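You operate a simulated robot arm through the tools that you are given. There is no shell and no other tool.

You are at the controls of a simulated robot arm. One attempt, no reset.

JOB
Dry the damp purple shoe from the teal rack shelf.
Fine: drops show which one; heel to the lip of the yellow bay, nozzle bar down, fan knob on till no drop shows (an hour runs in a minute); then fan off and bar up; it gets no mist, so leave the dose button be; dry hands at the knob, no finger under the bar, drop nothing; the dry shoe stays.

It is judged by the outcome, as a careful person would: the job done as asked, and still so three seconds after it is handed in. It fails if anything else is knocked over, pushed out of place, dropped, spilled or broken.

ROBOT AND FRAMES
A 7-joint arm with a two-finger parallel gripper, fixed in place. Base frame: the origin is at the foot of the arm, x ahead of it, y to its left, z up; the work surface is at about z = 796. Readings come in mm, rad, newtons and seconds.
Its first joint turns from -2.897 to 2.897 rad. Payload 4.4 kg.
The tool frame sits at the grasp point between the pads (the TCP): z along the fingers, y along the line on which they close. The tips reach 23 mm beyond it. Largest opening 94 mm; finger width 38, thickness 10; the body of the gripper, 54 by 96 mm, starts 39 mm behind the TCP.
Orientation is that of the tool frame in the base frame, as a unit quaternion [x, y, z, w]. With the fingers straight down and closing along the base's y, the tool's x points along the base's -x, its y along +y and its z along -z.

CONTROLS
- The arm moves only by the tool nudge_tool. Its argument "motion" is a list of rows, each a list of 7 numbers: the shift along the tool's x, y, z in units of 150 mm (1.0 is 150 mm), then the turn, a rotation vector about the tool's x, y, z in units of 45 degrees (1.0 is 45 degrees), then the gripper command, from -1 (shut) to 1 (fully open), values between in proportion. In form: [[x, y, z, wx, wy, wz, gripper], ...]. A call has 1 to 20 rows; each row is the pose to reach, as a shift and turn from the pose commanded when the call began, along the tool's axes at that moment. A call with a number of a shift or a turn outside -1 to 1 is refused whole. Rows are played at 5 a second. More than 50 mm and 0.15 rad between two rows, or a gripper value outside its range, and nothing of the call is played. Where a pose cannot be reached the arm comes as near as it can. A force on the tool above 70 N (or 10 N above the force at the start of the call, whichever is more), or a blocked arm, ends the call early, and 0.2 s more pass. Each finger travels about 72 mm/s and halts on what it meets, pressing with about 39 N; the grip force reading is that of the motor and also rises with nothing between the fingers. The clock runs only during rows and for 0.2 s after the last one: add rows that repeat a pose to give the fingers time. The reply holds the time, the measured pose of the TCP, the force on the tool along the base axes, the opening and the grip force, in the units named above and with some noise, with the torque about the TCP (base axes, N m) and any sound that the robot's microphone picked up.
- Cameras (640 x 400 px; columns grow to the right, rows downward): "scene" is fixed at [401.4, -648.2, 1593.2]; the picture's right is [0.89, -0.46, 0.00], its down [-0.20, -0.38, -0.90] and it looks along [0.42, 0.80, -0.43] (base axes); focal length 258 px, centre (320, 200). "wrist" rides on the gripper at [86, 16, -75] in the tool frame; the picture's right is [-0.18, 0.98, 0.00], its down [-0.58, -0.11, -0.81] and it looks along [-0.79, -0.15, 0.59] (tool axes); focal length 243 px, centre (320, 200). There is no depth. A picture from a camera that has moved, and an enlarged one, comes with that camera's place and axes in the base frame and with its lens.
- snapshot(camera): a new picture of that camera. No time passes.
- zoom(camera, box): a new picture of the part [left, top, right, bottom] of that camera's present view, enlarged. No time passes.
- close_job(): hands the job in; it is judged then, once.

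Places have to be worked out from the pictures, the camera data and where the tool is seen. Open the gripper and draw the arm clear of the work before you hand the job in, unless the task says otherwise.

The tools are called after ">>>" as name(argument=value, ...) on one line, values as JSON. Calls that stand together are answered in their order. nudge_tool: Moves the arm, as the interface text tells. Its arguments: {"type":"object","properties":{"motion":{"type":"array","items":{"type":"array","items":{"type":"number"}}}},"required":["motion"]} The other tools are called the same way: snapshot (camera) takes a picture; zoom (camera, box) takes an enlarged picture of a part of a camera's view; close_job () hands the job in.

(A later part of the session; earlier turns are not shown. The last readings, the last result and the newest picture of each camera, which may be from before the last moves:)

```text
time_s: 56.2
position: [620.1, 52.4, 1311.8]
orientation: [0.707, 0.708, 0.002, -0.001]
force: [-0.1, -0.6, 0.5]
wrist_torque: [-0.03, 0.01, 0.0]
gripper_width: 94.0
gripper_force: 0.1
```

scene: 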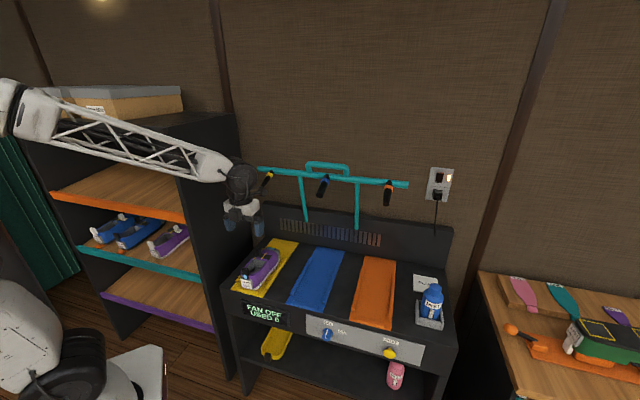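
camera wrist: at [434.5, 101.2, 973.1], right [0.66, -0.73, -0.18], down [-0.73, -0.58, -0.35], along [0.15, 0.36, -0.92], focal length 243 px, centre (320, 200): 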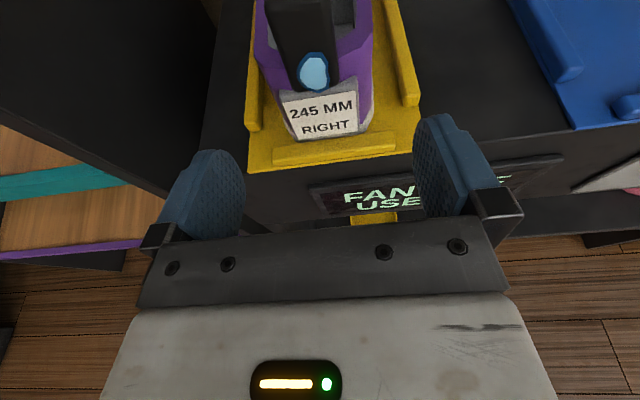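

Next 45° of yaw, so the fingers will close across the handle's tube, moving on toward the bar at z≈1400.

>>> nudge_tool(motion=[[0.053, 0.1, -0.075, 0, 0, -0.125, 1], [0.106, 0.2, -0.15, 0, 0, -0.25, 1], [0.159, 0.3, -0.225, 0, 0, -0.375, 1], [0.212, 0.401, -0.3, 0, 0, -0.5, 1], [0.265, 0.501, -0.375, 0, 0, -0.625, 1], [0.318, 0.601, -0.45, 0, 0, -0.75, 1], [0.371, 0.701, -0.525, 0, 0, -0.875, 1], [0.424, 0.801, -0.6, 0, 0, -1, 1], [0.424, 0.801, -0.6, 0, 0, -1, 1]])

>>> snapshot(camera="scene")

>>> snapshot(camera="wrist")

```text
time_s: 58.2
position: [739.8, 119.3, 1401.5]
orientation: [0.382, 0.924, 0.001, 0.001]
force: [0.3, 1.3, 0.0]
wrist_torque: [-0.01, 0.01, -0.01]
gripper_width: 93.9
gripper_force: 0.0
```

```text
taken
```

scene: 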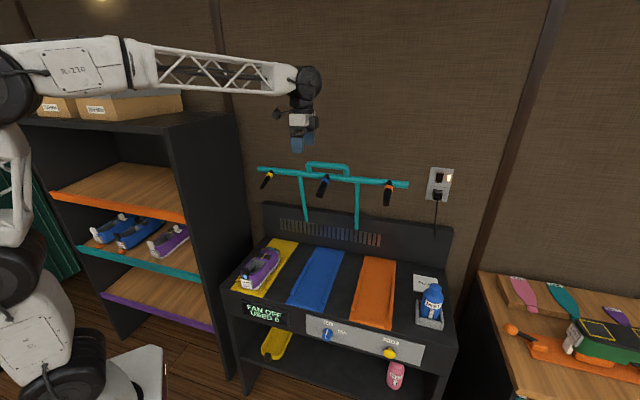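

```text
taken
camera wrist: at [690.3, 191.6, 1476.2], right [0.82, 0.57, 0.0], down [0.33, -0.49, 0.81], along [0.46, -0.66, -0.59], focal length 243 px, centre (320, 200)
```

wrist: 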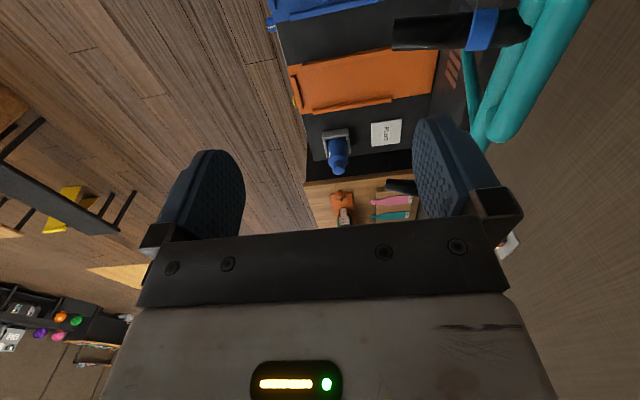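

The handle and bar show at the right edge of the wrist view. I'll enlarge to triangulate the handle precisely.

>>> zoom(camera="wrist", box=[380, 0, 640, 162])

>>> zoom(camera="scene", box=[240, 100, 420, 212])

```text
2.46 times, centred on (510, 81) of wrist
camera zoom: at [690.3, 191.6, 1476.2], right [0.82, 0.57, 0.0], down [0.33, -0.49, 0.81], along [0.46, -0.66, -0.59], focal length 597 px, centre (-148, 493)
```

zoom: 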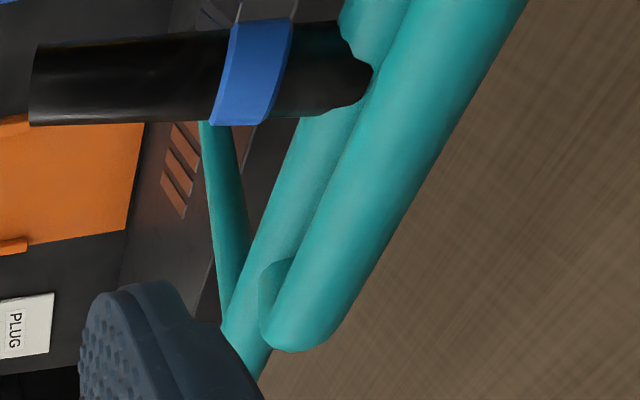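

```text
3.56 times, centred on (330, 156) of scene
camera zoom: at [401.4, -648.2, 1593.2], right [0.89, -0.46, 0.0], down [-0.2, -0.38, -0.9], along [0.42, 0.8, -0.43], focal length 917 px, centre (284, 356)
```

zoom: 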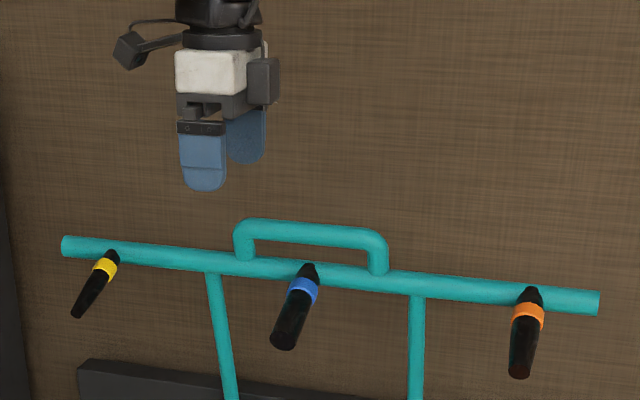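

Handle tube (about 27 mm thick) is centred near n≈777, z≈1273, spanning w≈410–530. I move over it at safe height, first 100 mm.

>>> nudge_tool(motion=[[0, 0.167, 0, 0, 0, 0, 1], [0, 0.333, 0, 0, 0, 0, 1], [0, 0.5, 0, 0, 0, 0, 1], [0, 0.667, 0, 0, 0, 0, 1], [0, 0.667, 0, 0, 0, 0, 1]])

>>> snapshot(camera="wrist")

>>> zoom(camera="scene", box=[240, 60, 420, 212])

```text
time_s: 59.4
position: [811.2, 190.4, 1399.5]
orientation: [0.382, 0.924, 0.002, 0.001]
force: [0.0, -0.2, -0.3]
wrist_torque: [0.01, -0.02, -0.03]
gripper_width: 94.0
gripper_force: 0.0
```

```text
taken
camera wrist: at [760.8, 263.3, 1474.8], right [0.82, 0.57, 0.0], down [0.33, -0.49, 0.81], along [0.46, -0.66, -0.59], focal length 243 px, centre (320, 200)
```

wrist: 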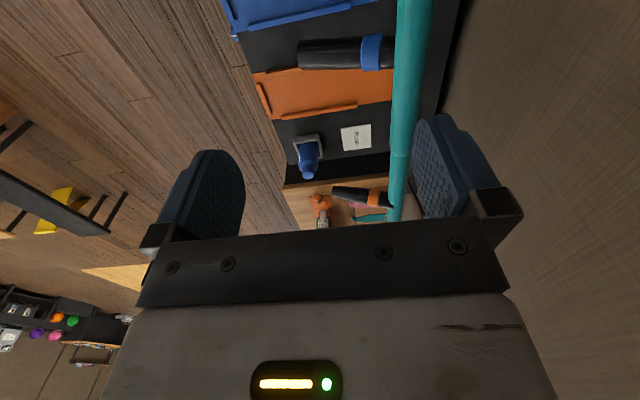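

```text
2.63 times, centred on (330, 136) of scene
camera zoom: at [401.4, -648.2, 1593.2], right [0.89, -0.46, 0.0], down [-0.2, -0.38, -0.9], along [0.42, 0.8, -0.43], focal length 679 px, centre (294, 368)
```

zoom: 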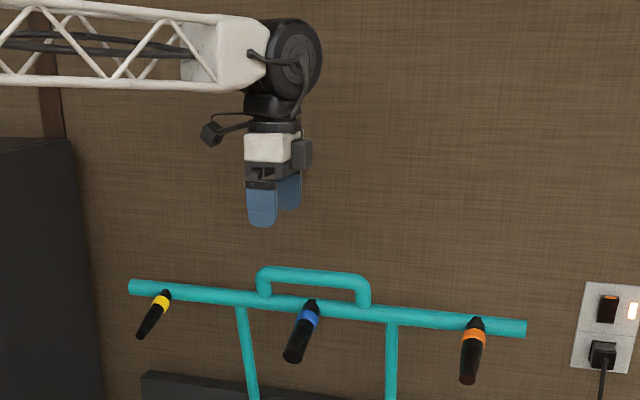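

The tube lies along my finger gap as intended; I need 69 mm more into n. Moving, then I'll verify before descending.

>>> nudge_tool(motion=[[0, 0.153, 0, 0, 0, 0, 1], [0, 0.307, 0, 0, 0, 0, 1], [0, 0.46, 0, 0, 0, 0, 1], [0, 0.46, 0, 0, 0, 0, 1]])

>>> snapshot(camera="wrist")

>>> zoom(camera="scene", box=[240, 60, 420, 212])

```text
time_s: 60.4
position: [860.6, 239.2, 1401.2]
orientation: [0.382, 0.924, 0.002, 0.0]
force: [-0.3, 0.0, -0.6]
wrist_torque: [0.03, -0.01, 0.0]
gripper_width: 94.1
gripper_force: 0.0
```

```text
taken
camera wrist: at [810.7, 312.1, 1475.2], right [0.82, 0.57, 0.0], down [0.33, -0.49, 0.81], along [0.46, -0.66, -0.59], focal length 243 px, centre (320, 200)
```

wrist: 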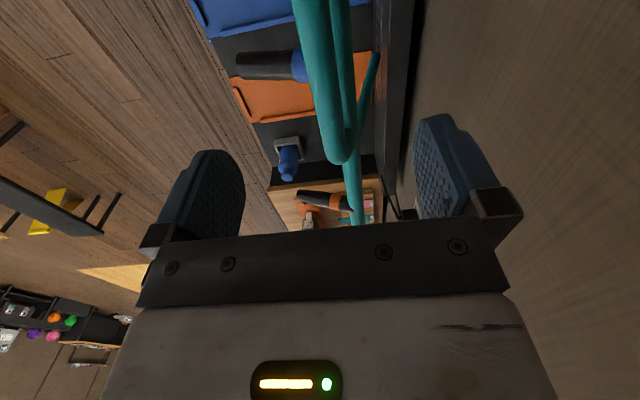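

```text
2.63 times, centred on (330, 136) of scene
camera zoom: at [401.4, -648.2, 1593.2], right [0.89, -0.46, 0.0], down [-0.2, -0.38, -0.9], along [0.42, 0.8, -0.43], focal length 679 px, centre (294, 368)
```

zoom: 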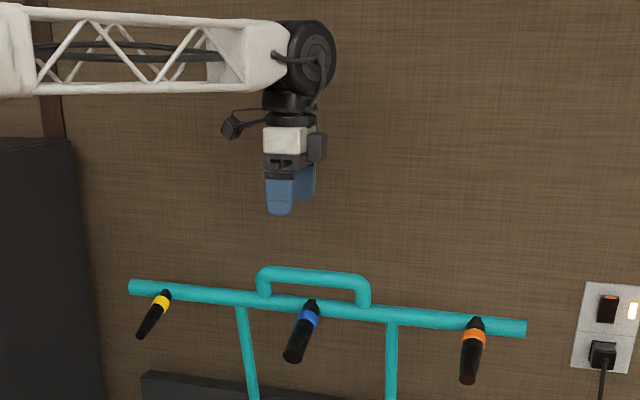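

Aligned within about 2 mm over the handle. Descend so the pads straddle the tube, with fingertips staying above the main bar.

>>> nudge_tool(motion=[[0, 0, 0.165, 0, 0, 0, 1], [0, 0, 0.331, 0, 0, 0, 1], [0, 0, 0.496, 0, 0, 0, 1], [0, 0, 0.661, 0, 0, 0, 1], [0, 0, 0.827, 0, 0, 0, 1], [0, 0, 0.827, 0, 0, 0, 1]])

>>> snapshot(camera="wrist")

>>> zoom(camera="scene", box=[240, 100, 420, 240])

```text
time_s: 61.8
position: [861.4, 238.8, 1276.5]
orientation: [0.381, 0.925, 0.002, 0.001]
force: [0.4, 0.7, 1.0]
wrist_torque: [0.01, -0.03, -0.01]
gripper_width: 94.0
gripper_force: 0.1
```

```text
taken
camera wrist: at [811.6, 310.7, 1351.0], right [0.82, 0.57, 0.0], down [0.33, -0.49, 0.81], along [0.46, -0.66, -0.59], focal length 243 px, centre (320, 200)
```

wrist: 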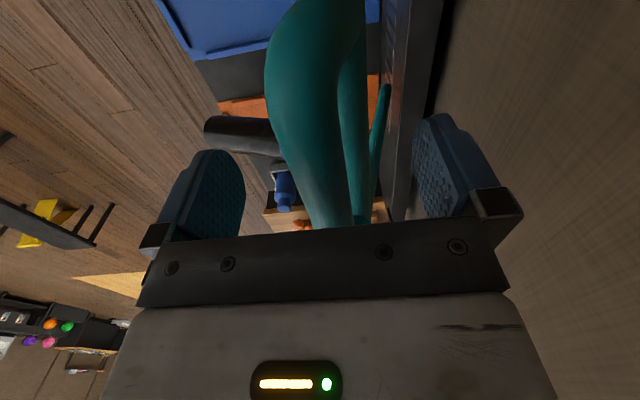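

```text
2.86 times, centred on (330, 170) of scene
camera zoom: at [401.4, -648.2, 1593.2], right [0.89, -0.46, 0.0], down [-0.2, -0.38, -0.9], along [0.42, 0.8, -0.43], focal length 737 px, centre (291, 286)
```

zoom: 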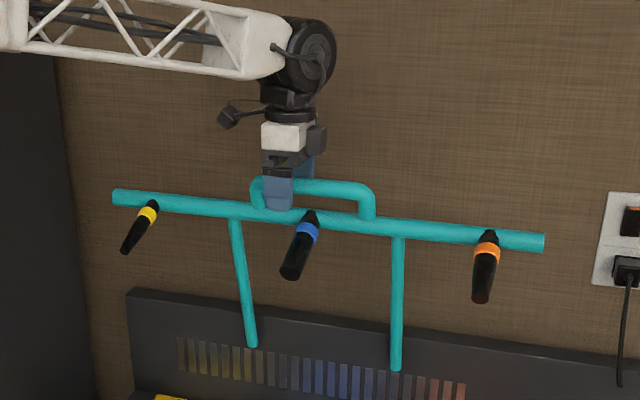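

Fingers are either side of the tube. I shift 18 mm to the right for margin from the handle's bend, then close.

>>> nudge_tool(motion=[[-0.06, 0, 0, 0, 0, 0, 1], [-0.12, 0, 0, 0, 0, 0, 1], [-0.12, 0, 0, 0, 0, 0, 0.6], [-0.12, 0, 0, 0, 0, 0, 0.2], [-0.12, 0, 0, 0, 0, 0, -0.2], [-0.12, 0, 0, 0, 0, 0, -0.5], [-0.12, 0, 0, 0, 0, 0, -0.8], [-0.12, 0, 0, 0, 0, 0, -1], [-0.12, 0, 0, 0, 0, 0, -1]])

>>> snapshot(camera="wrist")

>>> zoom(camera="scene", box=[240, 100, 420, 240])

```text
time_s: 63.8
position: [873.2, 225.8, 1277.4]
orientation: [0.382, 0.924, 0.002, 0.0]
force: [4.0, 1.8, -2.6]
wrist_torque: [-0.03, -0.22, 0.09]
gripper_width: 24.5
gripper_force: 44.7
```

```text
taken
camera wrist: at [824.0, 298.2, 1352.2], right [0.82, 0.57, 0.0], down [0.33, -0.49, 0.81], along [0.46, -0.66, -0.59], focal length 243 px, centre (320, 200)
```

wrist: 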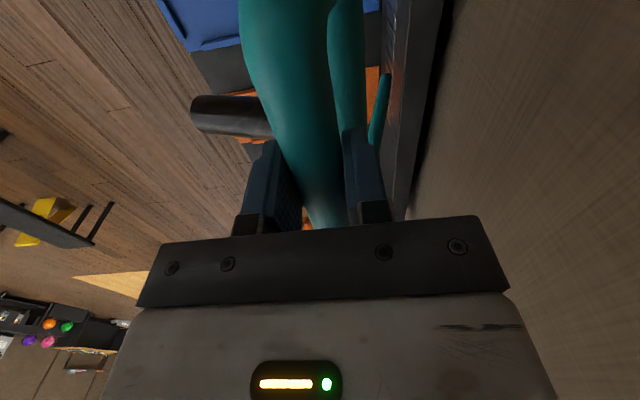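

```text
2.86 times, centred on (330, 170) of scene
camera zoom: at [401.4, -648.2, 1593.2], right [0.89, -0.46, 0.0], down [-0.2, -0.38, -0.9], along [0.42, 0.8, -0.43], focal length 737 px, centre (291, 286)
```

zoom: 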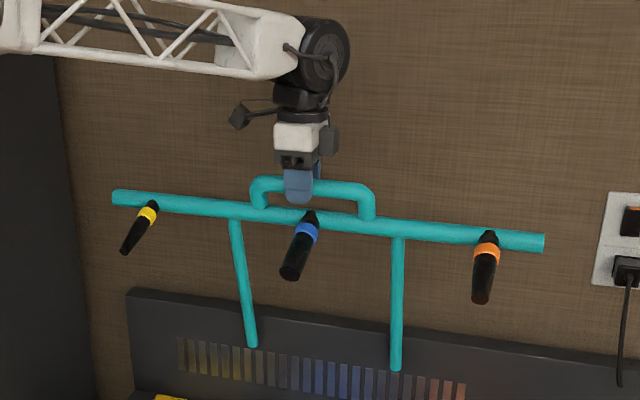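

Handle gripped (24.5 mm tube, small forces). I pull it a first 5° of arc toward me and slightly down, watching the forces for how the hinge behaves.

>>> nudge_tool(motion=[[0, -0.064, 0.018, -0.01, 0, 0, -1], [0, -0.128, 0.04, -0.03, 0, 0, -1], [0, -0.191, 0.065, -0.055, 0, 0, -1], [0, -0.191, 0.065, -0.055, 0, 0, -1]])

>>> zoom(camera="scene", box=[240, 100, 420, 240])

```text
time_s: 64.8
position: [852.4, 204.5, 1266.5]
orientation: [0.382, 0.924, 0.021, 0.009]
force: [23.7, -26.4, 5.8]
wrist_torque: [-0.2, -0.13, 0.53]
gripper_width: 24.6
gripper_force: 45.0
```

```text
2.86 times, centred on (330, 170) of scene
camera zoom: at [401.4, -648.2, 1593.2], right [0.89, -0.46, 0.0], down [-0.2, -0.38, -0.9], along [0.42, 0.8, -0.43], focal length 737 px, centre (291, 286)
```

zoom: 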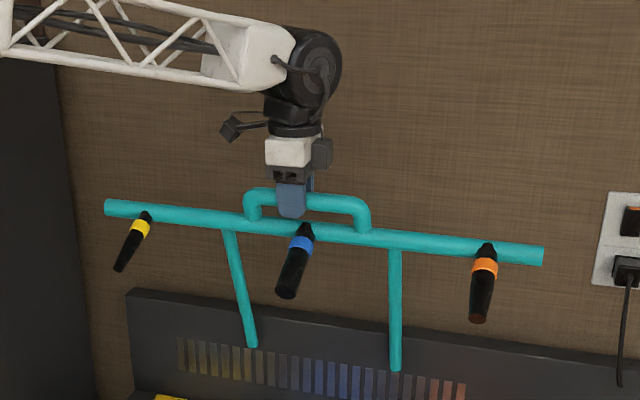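

The bar follows with little resistance in its plane. There's only a sideways strain of about 35 N from a tiny misalignment, so I'll compensate about 1 mm laterally over the next 15° of arc.

>>> nudge_tool(motion=[[-0.004, -0.094, 0.035, -0.028, 0, 0, -1], [-0.005, -0.187, 0.074, -0.056, 0, 0, -1], [-0.006, -0.279, 0.117, -0.084, 0, 0, -1], [-0.007, -0.368, 0.164, -0.112, 0, 0, -1], [-0.008, -0.455, 0.215, -0.14, 0, 0, -1], [-0.009, -0.54, 0.27, -0.167, 0, 0, -1], [-0.009, -0.54, 0.27, -0.167, 0, 0, -1]])

>>> zoom(camera="scene", box=[230, 100, 410, 300])

```text
time_s: 66.4
position: [798.3, 150.2, 1224.2]
orientation: [0.381, 0.92, 0.084, 0.034]
force: [-27.6, 3.1, 26.1]
wrist_torque: [-0.13, -0.04, 0.03]
gripper_width: 24.5
gripper_force: 45.5
```

```text
2.00 times, centred on (320, 200) of scene
camera zoom: at [401.4, -648.2, 1593.2], right [0.89, -0.46, 0.0], down [-0.2, -0.38, -0.9], along [0.42, 0.8, -0.43], focal length 516 px, centre (320, 200)
```

zoom: 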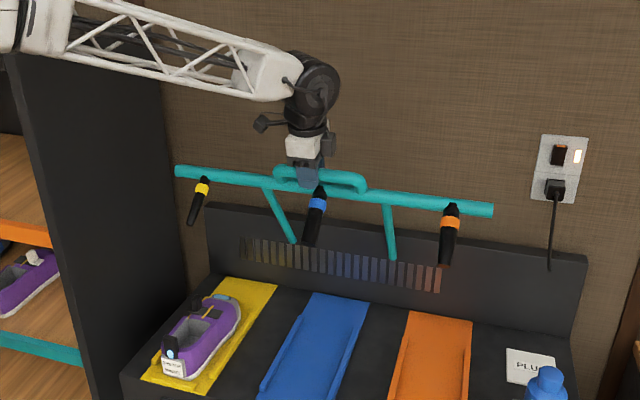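

The hinge behaves freely along the arc; my hinge estimate (n≈875, z≈943) holds to under a millimetre. Continue the next 20°.

>>> nudge_tool(motion=[[0.002, -0.091, 0.044, -0.028, 0, 0, -1], [0.002, -0.18, 0.093, -0.056, 0, 0, -1], [0.002, -0.265, 0.146, -0.083, 0, 0, -1], [0.002, -0.349, 0.204, -0.111, 0, 0, -1], [0.002, -0.43, 0.264, -0.139, 0, 0, -1], [0.002, -0.508, 0.328, -0.167, 0, 0, -1], [0.002, -0.584, 0.396, -0.194, 0, 0, -1], [0.002, -0.656, 0.467, -0.222, 0, 0, -1], [0.002, -0.656, 0.467, -0.222, 0, 0, -1]])

>>> zoom(camera="scene", box=[230, 130, 410, 300])

```text
time_s: 68.4
position: [738.0, 89.2, 1135.5]
orientation: [0.376, 0.91, 0.162, 0.066]
force: [12.7, 0.6, -7.8]
wrist_torque: [-0.3, -0.55, 0.12]
gripper_width: 24.7
gripper_force: 45.3
```

```text
2.35 times, centred on (320, 215) of scene
camera zoom: at [401.4, -648.2, 1593.2], right [0.89, -0.46, 0.0], down [-0.2, -0.38, -0.9], along [0.42, 0.8, -0.43], focal length 607 px, centre (320, 165)
```

zoom: 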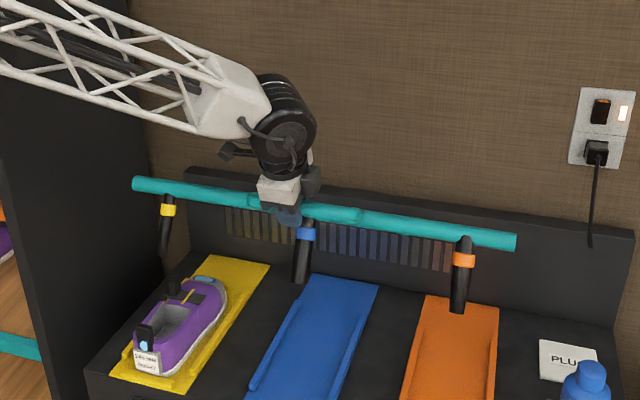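

Smooth. The nozzles now hang nearly straight down over the bays. I go another 15° of arc and check the yellow nozzle against the shoe's opening.

>>> nudge_tool(motion=[[0, -0.08, 0.06, -0.037, 0, 0, -1], [0, -0.157, 0.126, -0.074, 0, 0, -1], [0, -0.232, 0.194, -0.111, 0, 0, -1], [0, -0.303, 0.266, -0.148, 0, 0, -1], [0, -0.372, 0.34, -0.185, 0, 0, -1], [0, -0.437, 0.418, -0.222, 0, 0, -1], [0, -0.437, 0.418, -0.222, 0, 0, -1]])

>>> zoom(camera="scene", box=[220, 150, 400, 310])

>>> snapshot(camera="wrist")

```text
time_s: 70.0
position: [710.6, 60.6, 1053.9]
orientation: [0.369, 0.892, 0.241, 0.1]
force: [15.4, 0.1, -4.2]
wrist_torque: [-0.02, -0.16, 0.41]
gripper_width: 24.7
gripper_force: 45.4
```

```text
2.50 times, centred on (310, 230) of scene
camera zoom: at [401.4, -648.2, 1593.2], right [0.89, -0.46, 0.0], down [-0.2, -0.38, -0.9], along [0.42, 0.8, -0.43], focal length 645 px, centre (345, 125)
```

zoom: 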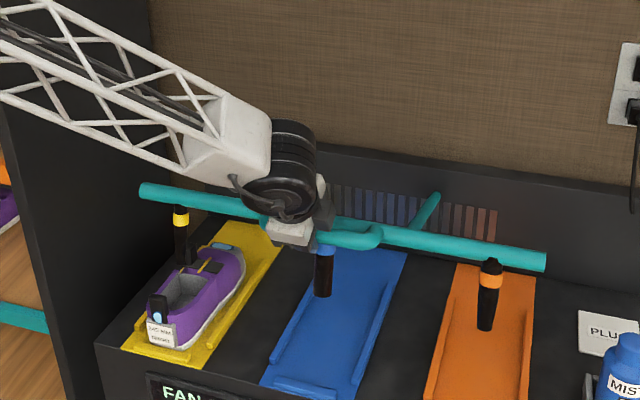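

```text
taken
camera wrist: at [632.3, 105.9, 1127.1], right [0.73, 0.47, 0.49], down [0.06, -0.76, 0.64], along [0.68, -0.44, -0.59], focal length 243 px, centre (320, 200)
```

wrist: 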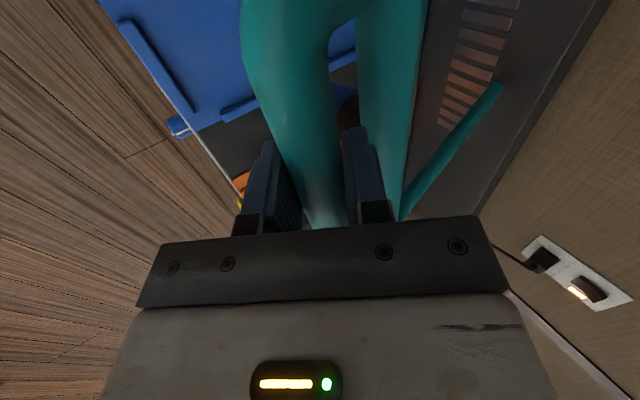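

The yellow nozzle is right over the shoe's opening (tip around n≈578, w≈215, z≈926). I lower another 7.5° slowly and check forces and fit.

>>> nudge_tool(motion=[[0, -0.038, 0.033, -0.018, 0, 0, -1], [0, -0.075, 0.067, -0.037, 0, 0, -1], [0, -0.111, 0.103, -0.055, 0, 0, -1], [0, -0.147, 0.139, -0.074, 0, 0, -1], [0, -0.181, 0.176, -0.093, 0, 0, -1], [0, -0.215, 0.213, -0.111, 0, 0, -1], [0, -0.215, 0.213, -0.111, 0, 0, -1]])

>>> zoom(camera="scene", box=[220, 190, 340, 300])

```text
time_s: 71.6
position: [701.9, 54.3, 1010.8]
orientation: [0.364, 0.881, 0.28, 0.114]
force: [37.9, 11.6, -5.9]
wrist_torque: [0.05, 0.09, 0.45]
gripper_width: 24.6
gripper_force: 44.7
```

```text
3.64 times, centred on (280, 245) of scene
camera zoom: at [401.4, -648.2, 1593.2], right [0.89, -0.46, 0.0], down [-0.2, -0.38, -0.9], along [0.42, 0.8, -0.43], focal length 938 px, centre (466, 36)
```

zoom: 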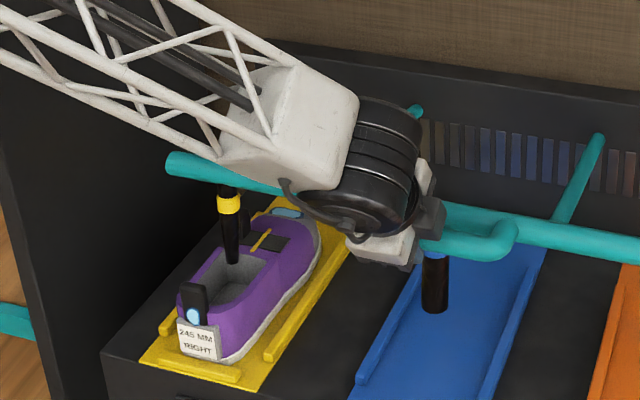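

The nozzle is entering the front of the opening with no vertical resistance yet. I correct the radius by a fraction of a millimetre and go 5° more.

>>> nudge_tool(motion=[[-0.001, -0.035, 0.035, -0.019, 0, 0, -1], [-0.001, -0.07, 0.071, -0.037, 0, 0, -1], [-0.001, -0.104, 0.108, -0.056, 0, 0, -1], [-0.001, -0.138, 0.145, -0.074, 0, 0, -1], [-0.001, -0.138, 0.145, -0.074, 0, 0, -1]])

>>> zoom(camera="scene", box=[220, 190, 340, 300])

```text
time_s: 72.8
position: [697.6, 49.6, 982.2]
orientation: [0.361, 0.872, 0.305, 0.126]
force: [12.7, 36.3, -3.2]
wrist_torque: [-0.31, -0.46, 0.36]
gripper_width: 24.8
gripper_force: 45.1
```

```text
3.64 times, centred on (280, 245) of scene
camera zoom: at [401.4, -648.2, 1593.2], right [0.89, -0.46, 0.0], down [-0.2, -0.38, -0.9], along [0.42, 0.8, -0.43], focal length 938 px, centre (466, 36)
```

zoom: 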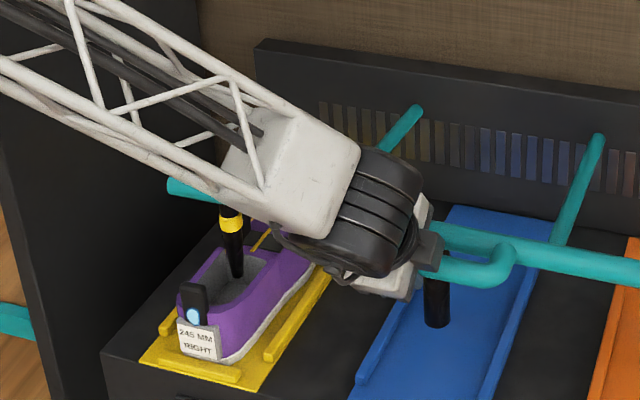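

Still free in the tangential direction with only slight radial strain. I continue 2.5° at a time and watch for a stop.

>>> nudge_tool(motion=[[0.001, -0.032, 0.038, -0.015, 0, 0, -1], [0.001, -0.067, 0.075, -0.03, 0, 0, -1], [0.001, -0.067, 0.075, -0.03, 0, 0, -1]])

>>> zoom(camera="scene", box=[220, 190, 340, 300])

```text
time_s: 73.3
position: [702.1, 48.9, 978.2]
orientation: [0.359, 0.869, 0.315, 0.132]
force: [-11.9, 6.0, 11.9]
wrist_torque: [0.21, 0.25, 0.07]
gripper_width: 24.7
gripper_force: 45.4
stopped in row 2: the force on the tool passed its limit at 89 N (the readings are from after the stop); the commanded pose is now the measured one
```

```text
3.64 times, centred on (280, 245) of scene
camera zoom: at [401.4, -648.2, 1593.2], right [0.89, -0.46, 0.0], down [-0.2, -0.38, -0.9], along [0.42, 0.8, -0.43], focal length 938 px, centre (466, 36)
```

zoom: 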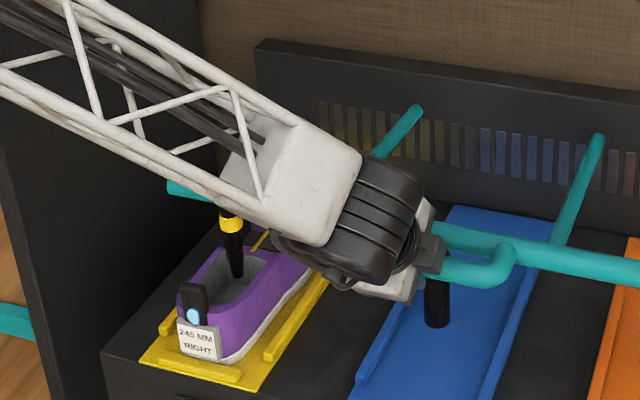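

The force limit tripped at 89 N, so the bar has reached a stop. I'll verify it's the hinge stop and not the nozzle pressing on the shoe.

>>> zoom(camera="scene", box=[240, 235, 300, 285])

>>> snapshot(camera="wrist")

>>> snapshot(camera="scene")

```text
8.00 times, centred on (270, 260) of scene
camera zoom: at [401.4, -648.2, 1593.2], right [0.89, -0.46, 0.0], down [-0.2, -0.38, -0.9], along [0.42, 0.8, -0.43], focal length 2064 px, centre (720, -280)
```

zoom: 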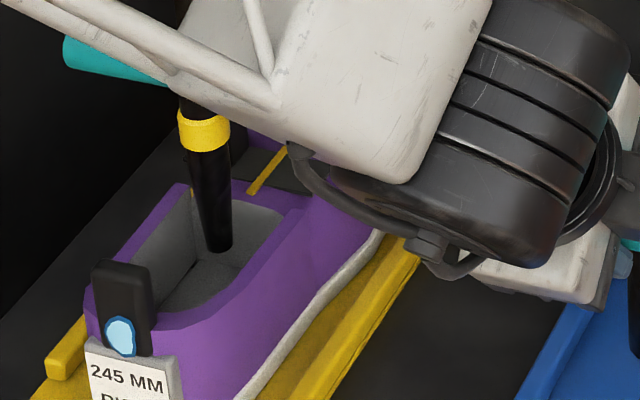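

```text
taken
camera wrist: at [614.8, 86.4, 1046.4], right [0.66, 0.4, 0.63], down [-0.02, -0.83, 0.55], along [0.75, -0.37, -0.54], focal length 243 px, centre (320, 200)
```

wrist: 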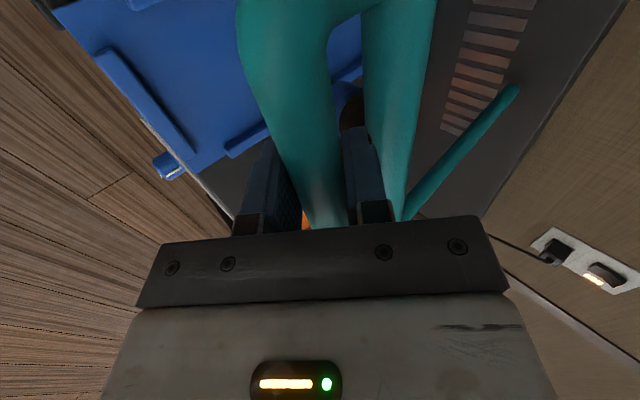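

```text
taken
```

scene: 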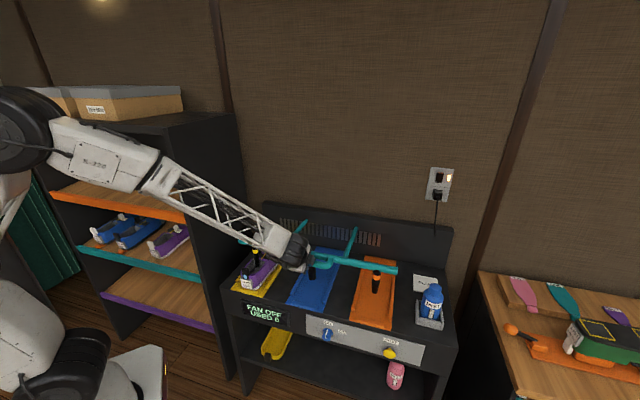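

The nozzle hangs cleanly inside the shoe opening and the shoe hasn't moved, so this is the hinge stop. I open just enough to free the tube (about 34 mm) and retreat along the finger axis so nothing drags the bar back up.

>>> nudge_tool(motion=[[0, 0, 0, 0, 0, 0, -0.35], [0, 0, 0, 0, 0, 0, -0.28], [0, 0, 0, 0, 0, 0, -0.28], [0, 0, -0.05, 0, 0, 0, -0.28], [0, 0, -0.12, 0, 0, 0, -0.28], [0, 0, -0.2, 0, 0, 0, -0.28], [0, 0, -0.3, 0, 0, 0, -0.28], [0, 0, -0.4, 0, 0, 0, -0.28], [0, 0, -0.5, 0, 0, 0, -0.28], [0, 0, -0.5, 0, 0, 0, -0.28]])

>>> snapshot(camera="scene")

>>> snapshot(camera="wrist")

```text
time_s: 75.5
position: [668.1, 16.5, 1034.8]
orientation: [0.358, 0.869, 0.314, 0.133]
force: [-0.4, 0.6, 0.0]
wrist_torque: [0.02, 0.02, 0.0]
gripper_width: 33.8
gripper_force: 0.0
```

```text
taken
```

scene: 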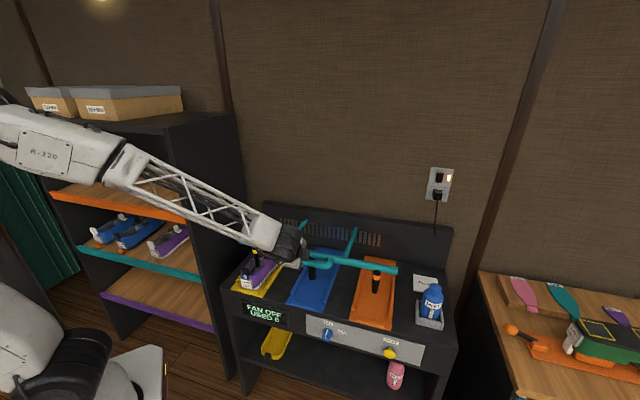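

```text
taken
camera wrist: at [581.9, 52.7, 1102.3], right [0.66, 0.4, 0.63], down [-0.02, -0.83, 0.55], along [0.75, -0.37, -0.55], focal length 243 px, centre (320, 200)
```

wrist: 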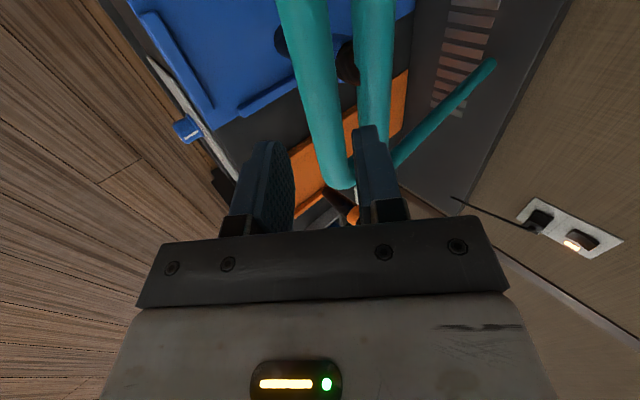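

The bar stays down and I'm clear of it. Next the fan knob: I back away from the dryer and come around with the tool nearly horizontal, to see the front panel.

>>> nudge_tool(motion=[[-0.02, -0.13, -0.033, -0.04, 0, 0, -0.28], [-0.06, -0.264, -0.067, -0.1, 0, 0, -0.2], [-0.12, -0.396, -0.1, -0.16, 0, 0, 0], [-0.18, -0.529, -0.134, -0.23, 0, 0, 0.2], [-0.25, -0.661, -0.167, -0.3, 0, 0, 0.3], [-0.32, -0.793, -0.201, -0.38, 0, 0, 0.3], [-0.4, -0.925, -0.234, -0.467, 0, 0, 0.3], [-0.4, -0.925, -0.234, -0.467, 0, 0, 0.3]])

>>> snapshot(camera="scene")

>>> snapshot(camera="wrist")

```text
time_s: 77.3
position: [618.3, -118.8, 974.9]
orientation: [0.329, 0.797, 0.468, 0.196]
force: [-0.2, 0.3, 0.6]
wrist_torque: [0.01, 0.01, -0.01]
gripper_width: 61.1
gripper_force: 0.0
```

```text
taken
```

scene: 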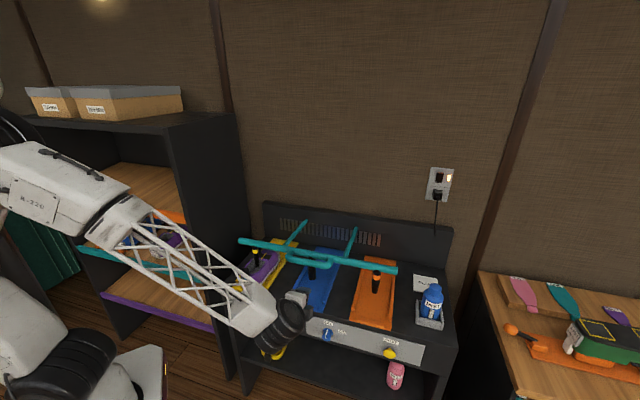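

```text
taken
camera wrist: at [516.8, -96.4, 1023.9], right [0.46, 0.21, 0.86], down [-0.13, -0.95, 0.3], along [0.88, -0.25, -0.41], focal length 243 px, centre (320, 200)
```

wrist: 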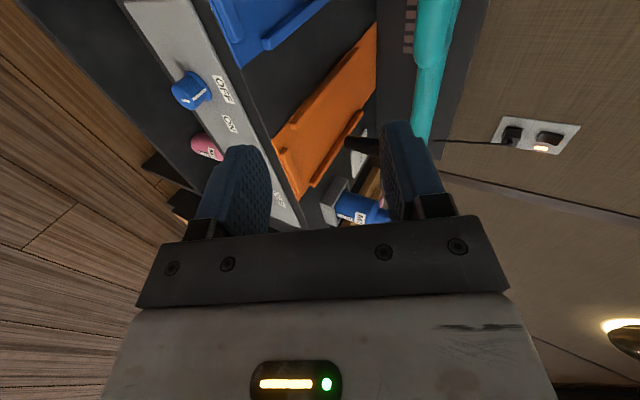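

The knob is in view. I'll enlarge it to locate it precisely in both cameras.

>>> zoom(camera="wrist", box=[130, 40, 290, 140])

>>> zoom(camera="scene", box=[300, 310, 370, 355])

>>> zoom(camera="scene", box=[225, 230, 325, 300])

```text
4.00 times, centred on (210, 90) of wrist
camera zoom: at [516.8, -96.4, 1023.9], right [0.46, 0.21, 0.86], down [-0.13, -0.95, 0.3], along [0.88, -0.25, -0.41], focal length 970 px, centre (760, 640)
```

zoom: 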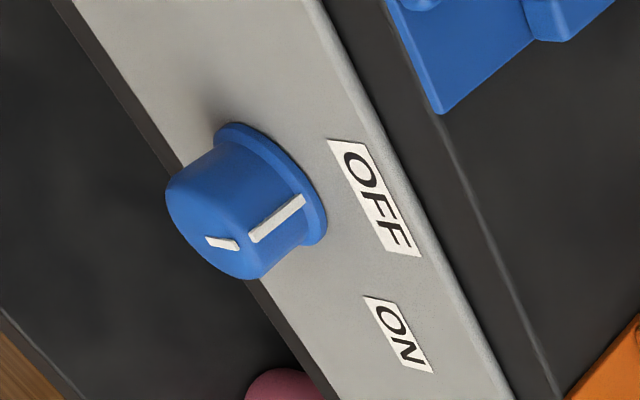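

```text
8.89 times, centred on (335, 332) of scene
camera zoom: at [401.4, -648.2, 1593.2], right [0.89, -0.46, 0.0], down [-0.2, -0.38, -0.9], along [0.42, 0.8, -0.43], focal length 2294 px, centre (187, -978)
```

zoom: 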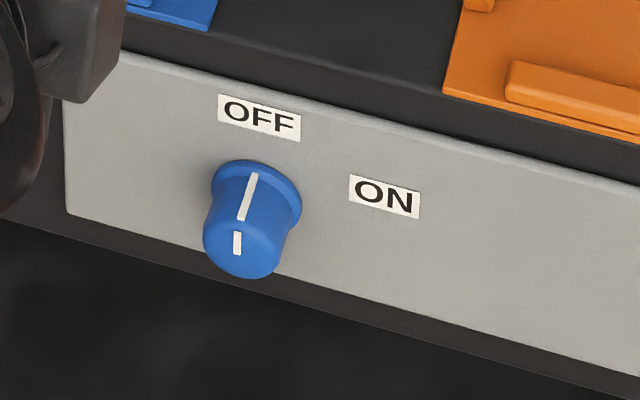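

```text
5.71 times, centred on (275, 265) of scene
camera zoom: at [401.4, -648.2, 1593.2], right [0.89, -0.46, 0.0], down [-0.2, -0.38, -0.9], along [0.42, 0.8, -0.43], focal length 1474 px, centre (577, -171)
```

zoom: 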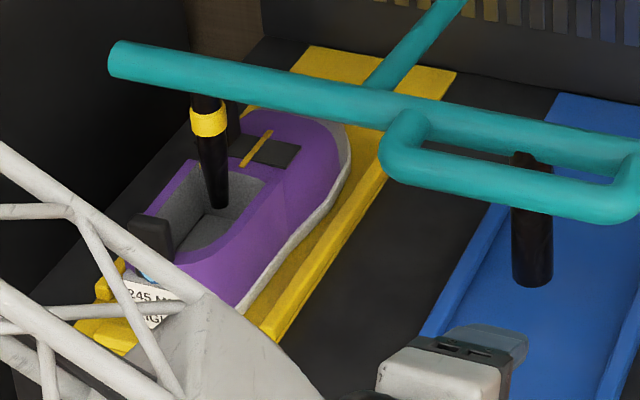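

The bar is down with the nozzle inside the shoe. The fan knob axis is near w≈571, z≈713, with its face at n≈444 and the panel at n≈474. OFF is straight up and ON clockwise. I descend in front of the panel, levelling the tool.

>>> nudge_tool(motion=[[-0.042, -0.103, 0.038, -0.053, 0, 0, 0.3], [-0.083, -0.206, 0.076, -0.106, 0, 0, 0.3], [-0.125, -0.309, 0.114, -0.158, 0, 0, 0.3], [-0.167, -0.412, 0.153, -0.211, 0, 0, 0.3], [-0.208, -0.514, 0.191, -0.264, 0, 0, 0.3], [-0.25, -0.617, 0.229, -0.317, 0, 0, 0.3], [-0.291, -0.72, 0.267, -0.369, 0, 0, 0.3], [-0.333, -0.823, 0.305, -0.422, 0, 0, 0.3], [-0.333, -0.823, 0.305, -0.422, 0, 0, 0.3]])

>>> snapshot(camera="scene")

>>> snapshot(camera="wrist")

```text
time_s: 79.3
position: [641.5, -167.8, 845.1]
orientation: [0.292, 0.708, 0.593, 0.248]
force: [0.4, -0.2, 0.4]
wrist_torque: [-0.01, 0.01, -0.01]
gripper_width: 61.0
gripper_force: 0.0
```

```text
taken
```

scene: 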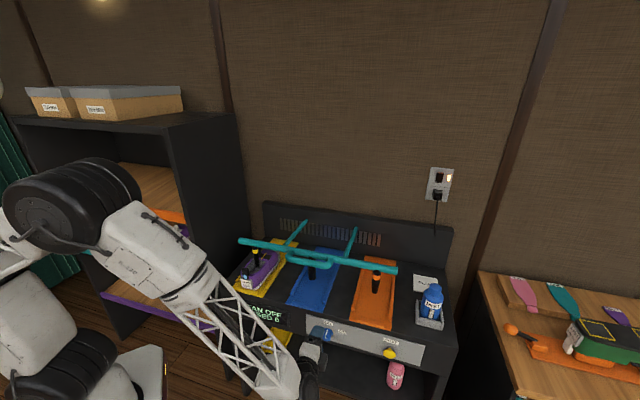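

```text
taken
camera wrist: at [530.1, -157.5, 874.2], right [0.25, -0.01, 0.97], down [-0.16, -0.99, 0.04], along [0.95, -0.17, -0.24], focal length 243 px, centre (320, 200)
```

wrist: 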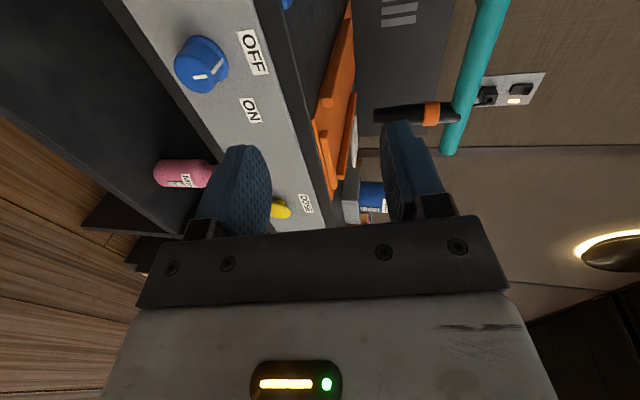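

Level with 10° pitch, in front of the knob's column. I'll refine the knob axis once more from here.

>>> zoom(camera="wrist", box=[150, 10, 290, 130])

```text
3.33 times, centred on (220, 70) of wrist
camera zoom: at [530.1, -157.5, 874.2], right [0.25, -0.01, 0.97], down [-0.16, -0.99, 0.04], along [0.95, -0.17, -0.24], focal length 809 px, centre (653, 633)
```

zoom: 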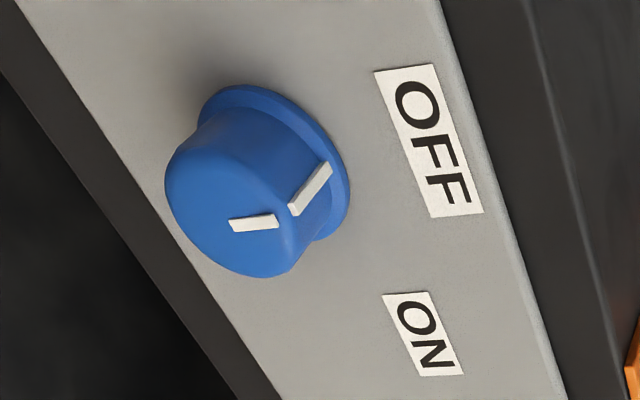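

Knob axis refined to w≈570, z≈714. I move to 70 mm in front of it with the tool exactly horizontal.

>>> nudge_tool(motion=[[0.002, -0.116, 0.059, -0.032, 0, 0, 0.3], [0.004, -0.233, 0.119, -0.063, 0, 0, 0.3], [0.006, -0.349, 0.178, -0.095, 0, 0, 0.3], [0.007, -0.465, 0.237, -0.127, 0, 0, 0.3], [0.009, -0.581, 0.296, -0.159, 0, 0, 0.3], [0.011, -0.698, 0.356, -0.19, 0, 0, 0.3], [0.013, -0.814, 0.415, -0.222, 0, 0, 0.3], [0.013, -0.814, 0.415, -0.222, 0, 0, 0.3]])

>>> snapshot(camera="scene")

>>> snapshot(camera="wrist")

```text
time_s: 81.1
position: [667.9, -141.1, 712.2]
orientation: [0.269, 0.655, 0.652, 0.272]
force: [-0.2, 0.4, -0.8]
wrist_torque: [-0.01, -0.03, 0.01]
gripper_width: 61.0
gripper_force: 0.1
```

```text
taken
```

scene: 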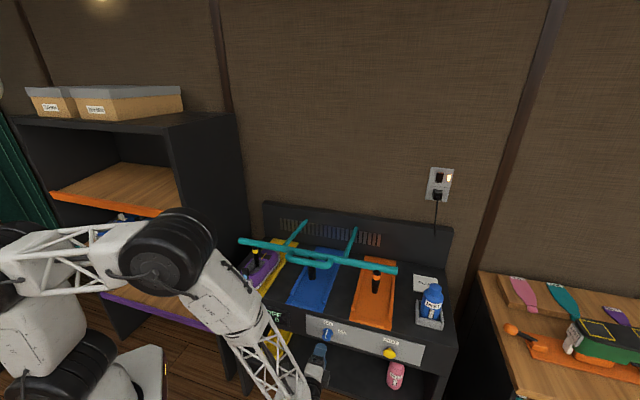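

```text
taken
camera wrist: at [554.5, -131.5, 728.7], right [0.13, -0.13, 0.98], down [-0.16, -0.98, -0.1], along [0.98, -0.14, -0.14], focal length 243 px, centre (320, 200)
```

wrist: 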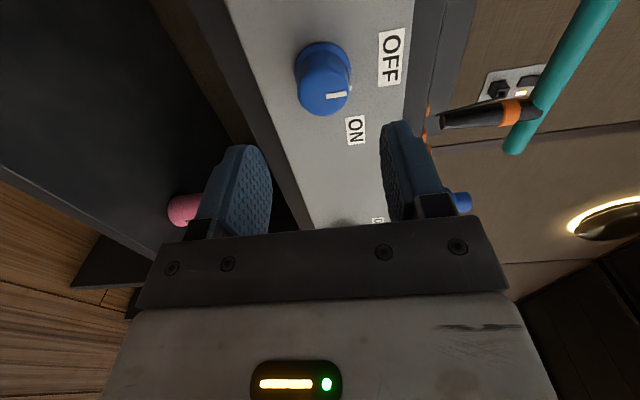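

Horizontal and on axis to within a couple of mm. Zoom to fine-align with the knob's face.

>>> zoom(camera="wrist", box=[270, 20, 390, 140])

```text
3.33 times, centred on (330, 80) of wrist
camera zoom: at [554.5, -131.5, 728.7], right [0.13, -0.13, 0.98], down [-0.16, -0.98, -0.1], along [0.98, -0.14, -0.14], focal length 809 px, centre (287, 600)
```

zoom: 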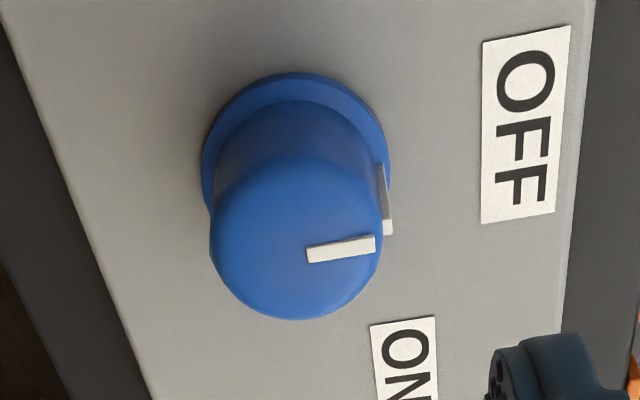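

Closest view puts the axis at w≈566–567, z≈715, face diameter 33 mm. I correct a few mm, advance over the knob with tips stopping about 6 mm short of the panel, and close.

>>> nudge_tool(motion=[[0.033, 0.019, 0, 0, 0, 0, 0.3], [0.033, 0.019, 0.12, 0, 0, 0, 0.3], [0.033, 0.019, 0.24, 0, 0, 0, 0.3], [0.033, 0.019, 0.36, 0, 0, 0, 0.3], [0.033, 0.019, 0.467, 0, 0, 0, 0.3], [0.033, 0.019, 0.467, 0, 0, 0, 0.3]])

>>> snapshot(camera="wrist")

>>> zoom(camera="scene", box=[260, 290, 400, 390])

```text
time_s: 82.5
position: [714.2, -85.9, 715.6]
orientation: [0.269, 0.654, 0.652, 0.272]
force: [-0.3, 0.5, -0.3]
wrist_torque: [0.03, -0.01, -0.02]
gripper_width: 61.1
gripper_force: 0.1
```

```text
taken
camera wrist: at [600.2, -77.1, 732.0], right [0.13, -0.13, 0.98], down [-0.16, -0.98, -0.1], along [0.98, -0.14, -0.15], focal length 243 px, centre (320, 200)
```

wrist: 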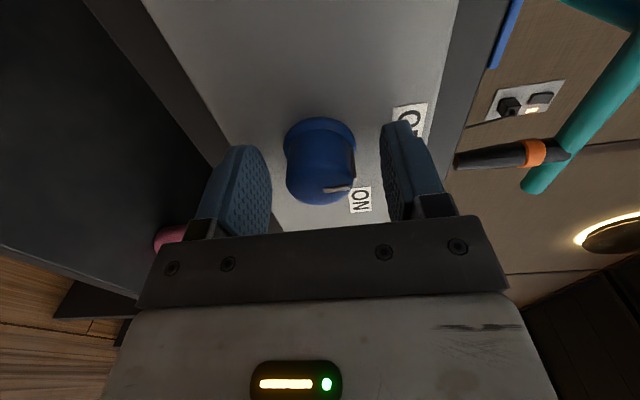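

```text
4.00 times, centred on (330, 340) of scene
camera zoom: at [401.4, -648.2, 1593.2], right [0.89, -0.46, 0.0], down [-0.2, -0.38, -0.9], along [0.42, 0.8, -0.43], focal length 1032 px, centre (280, -360)
```

zoom: 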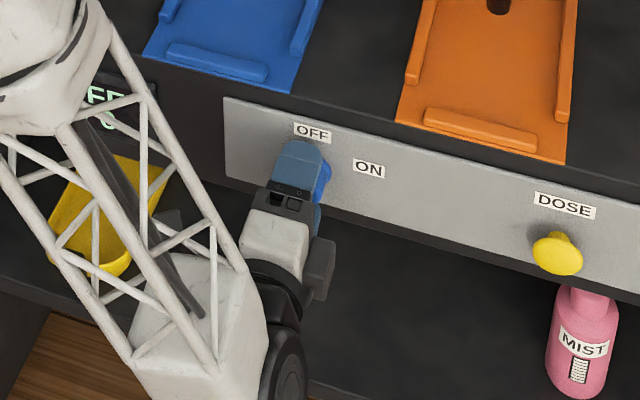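

Knob is centred between the pads. Closing.

>>> nudge_tool(motion=[[0, 0, 0, 0, 0, 0, 0.1], [0, 0, 0, 0, 0, 0, -0.1], [0, 0, 0, 0, 0, 0, -0.3], [0, 0, 0, 0, 0, 0, -0.6], [0, 0, 0, 0, 0, 0, -1], [0, 0, 0, 0, 0, 0, -1]])

>>> snapshot(camera="wrist")

```text
time_s: 83.9
position: [713.6, -86.2, 715.2]
orientation: [0.27, 0.655, 0.651, 0.272]
force: [9.6, 7.0, -30.2]
wrist_torque: [0.36, -0.17, -0.36]
gripper_width: 34.0
gripper_force: 45.2
```

```text
taken
camera wrist: at [599.6, -76.9, 731.2], right [0.13, -0.13, 0.98], down [-0.16, -0.98, -0.1], along [0.98, -0.14, -0.15], focal length 243 px, centre (320, 200)
```

wrist: 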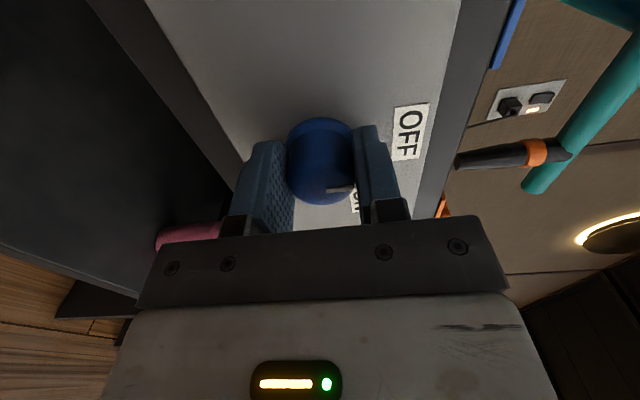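

Gripped at 34 mm. I turn it clockwise about its own axis, first 45°, with a half-millimetre correction for the vertical strain.

>>> nudge_tool(motion=[[0, -0.003, 0, 0, 0, 0.125, -1], [0, -0.003, 0, 0, 0, 0.25, -1], [0, -0.003, 0, 0, 0, 0.375, -1], [0, -0.003, 0, 0, 0, 0.5, -1], [0, -0.003, 0, 0, 0, 0.625, -1], [0, -0.003, 0, 0, 0, 0.75, -1], [0, -0.003, 0, 0, 0, 0.875, -1], [0, -0.003, 0, 0, 0, 1, -1], [0, -0.003, 0, 0, 0, 1, -1]])

>>> zoom(camera="scene", box=[220, 280, 400, 390])

>>> snapshot(camera="wrist")

```text
time_s: 85.9
position: [715.6, -86.9, 717.1]
orientation: [0.499, 0.501, 0.707, 0.003]
force: [3.0, -24.3, 38.8]
wrist_torque: [-0.22, 0.04, -0.23]
gripper_width: 33.6
gripper_force: 44.9
```

```text
3.56 times, centred on (310, 335) of scene
camera zoom: at [401.4, -648.2, 1593.2], right [0.89, -0.46, 0.0], down [-0.2, -0.38, -0.9], along [0.42, 0.8, -0.43], focal length 917 px, centre (356, -280)
```

zoom: 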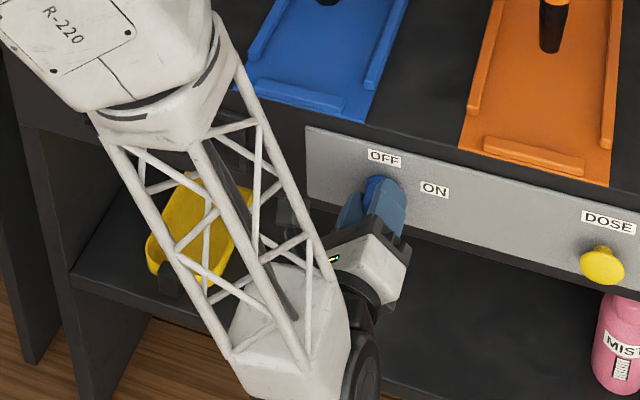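

```text
taken
camera wrist: at [627.1, -103.8, 789.7], right [0.58, -0.58, 0.57], down [-0.33, -0.81, -0.49], along [0.74, 0.09, -0.66], focal length 243 px, centre (320, 200)
```

wrist: 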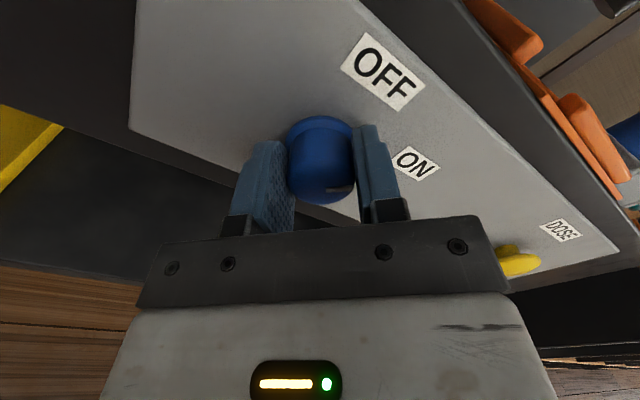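

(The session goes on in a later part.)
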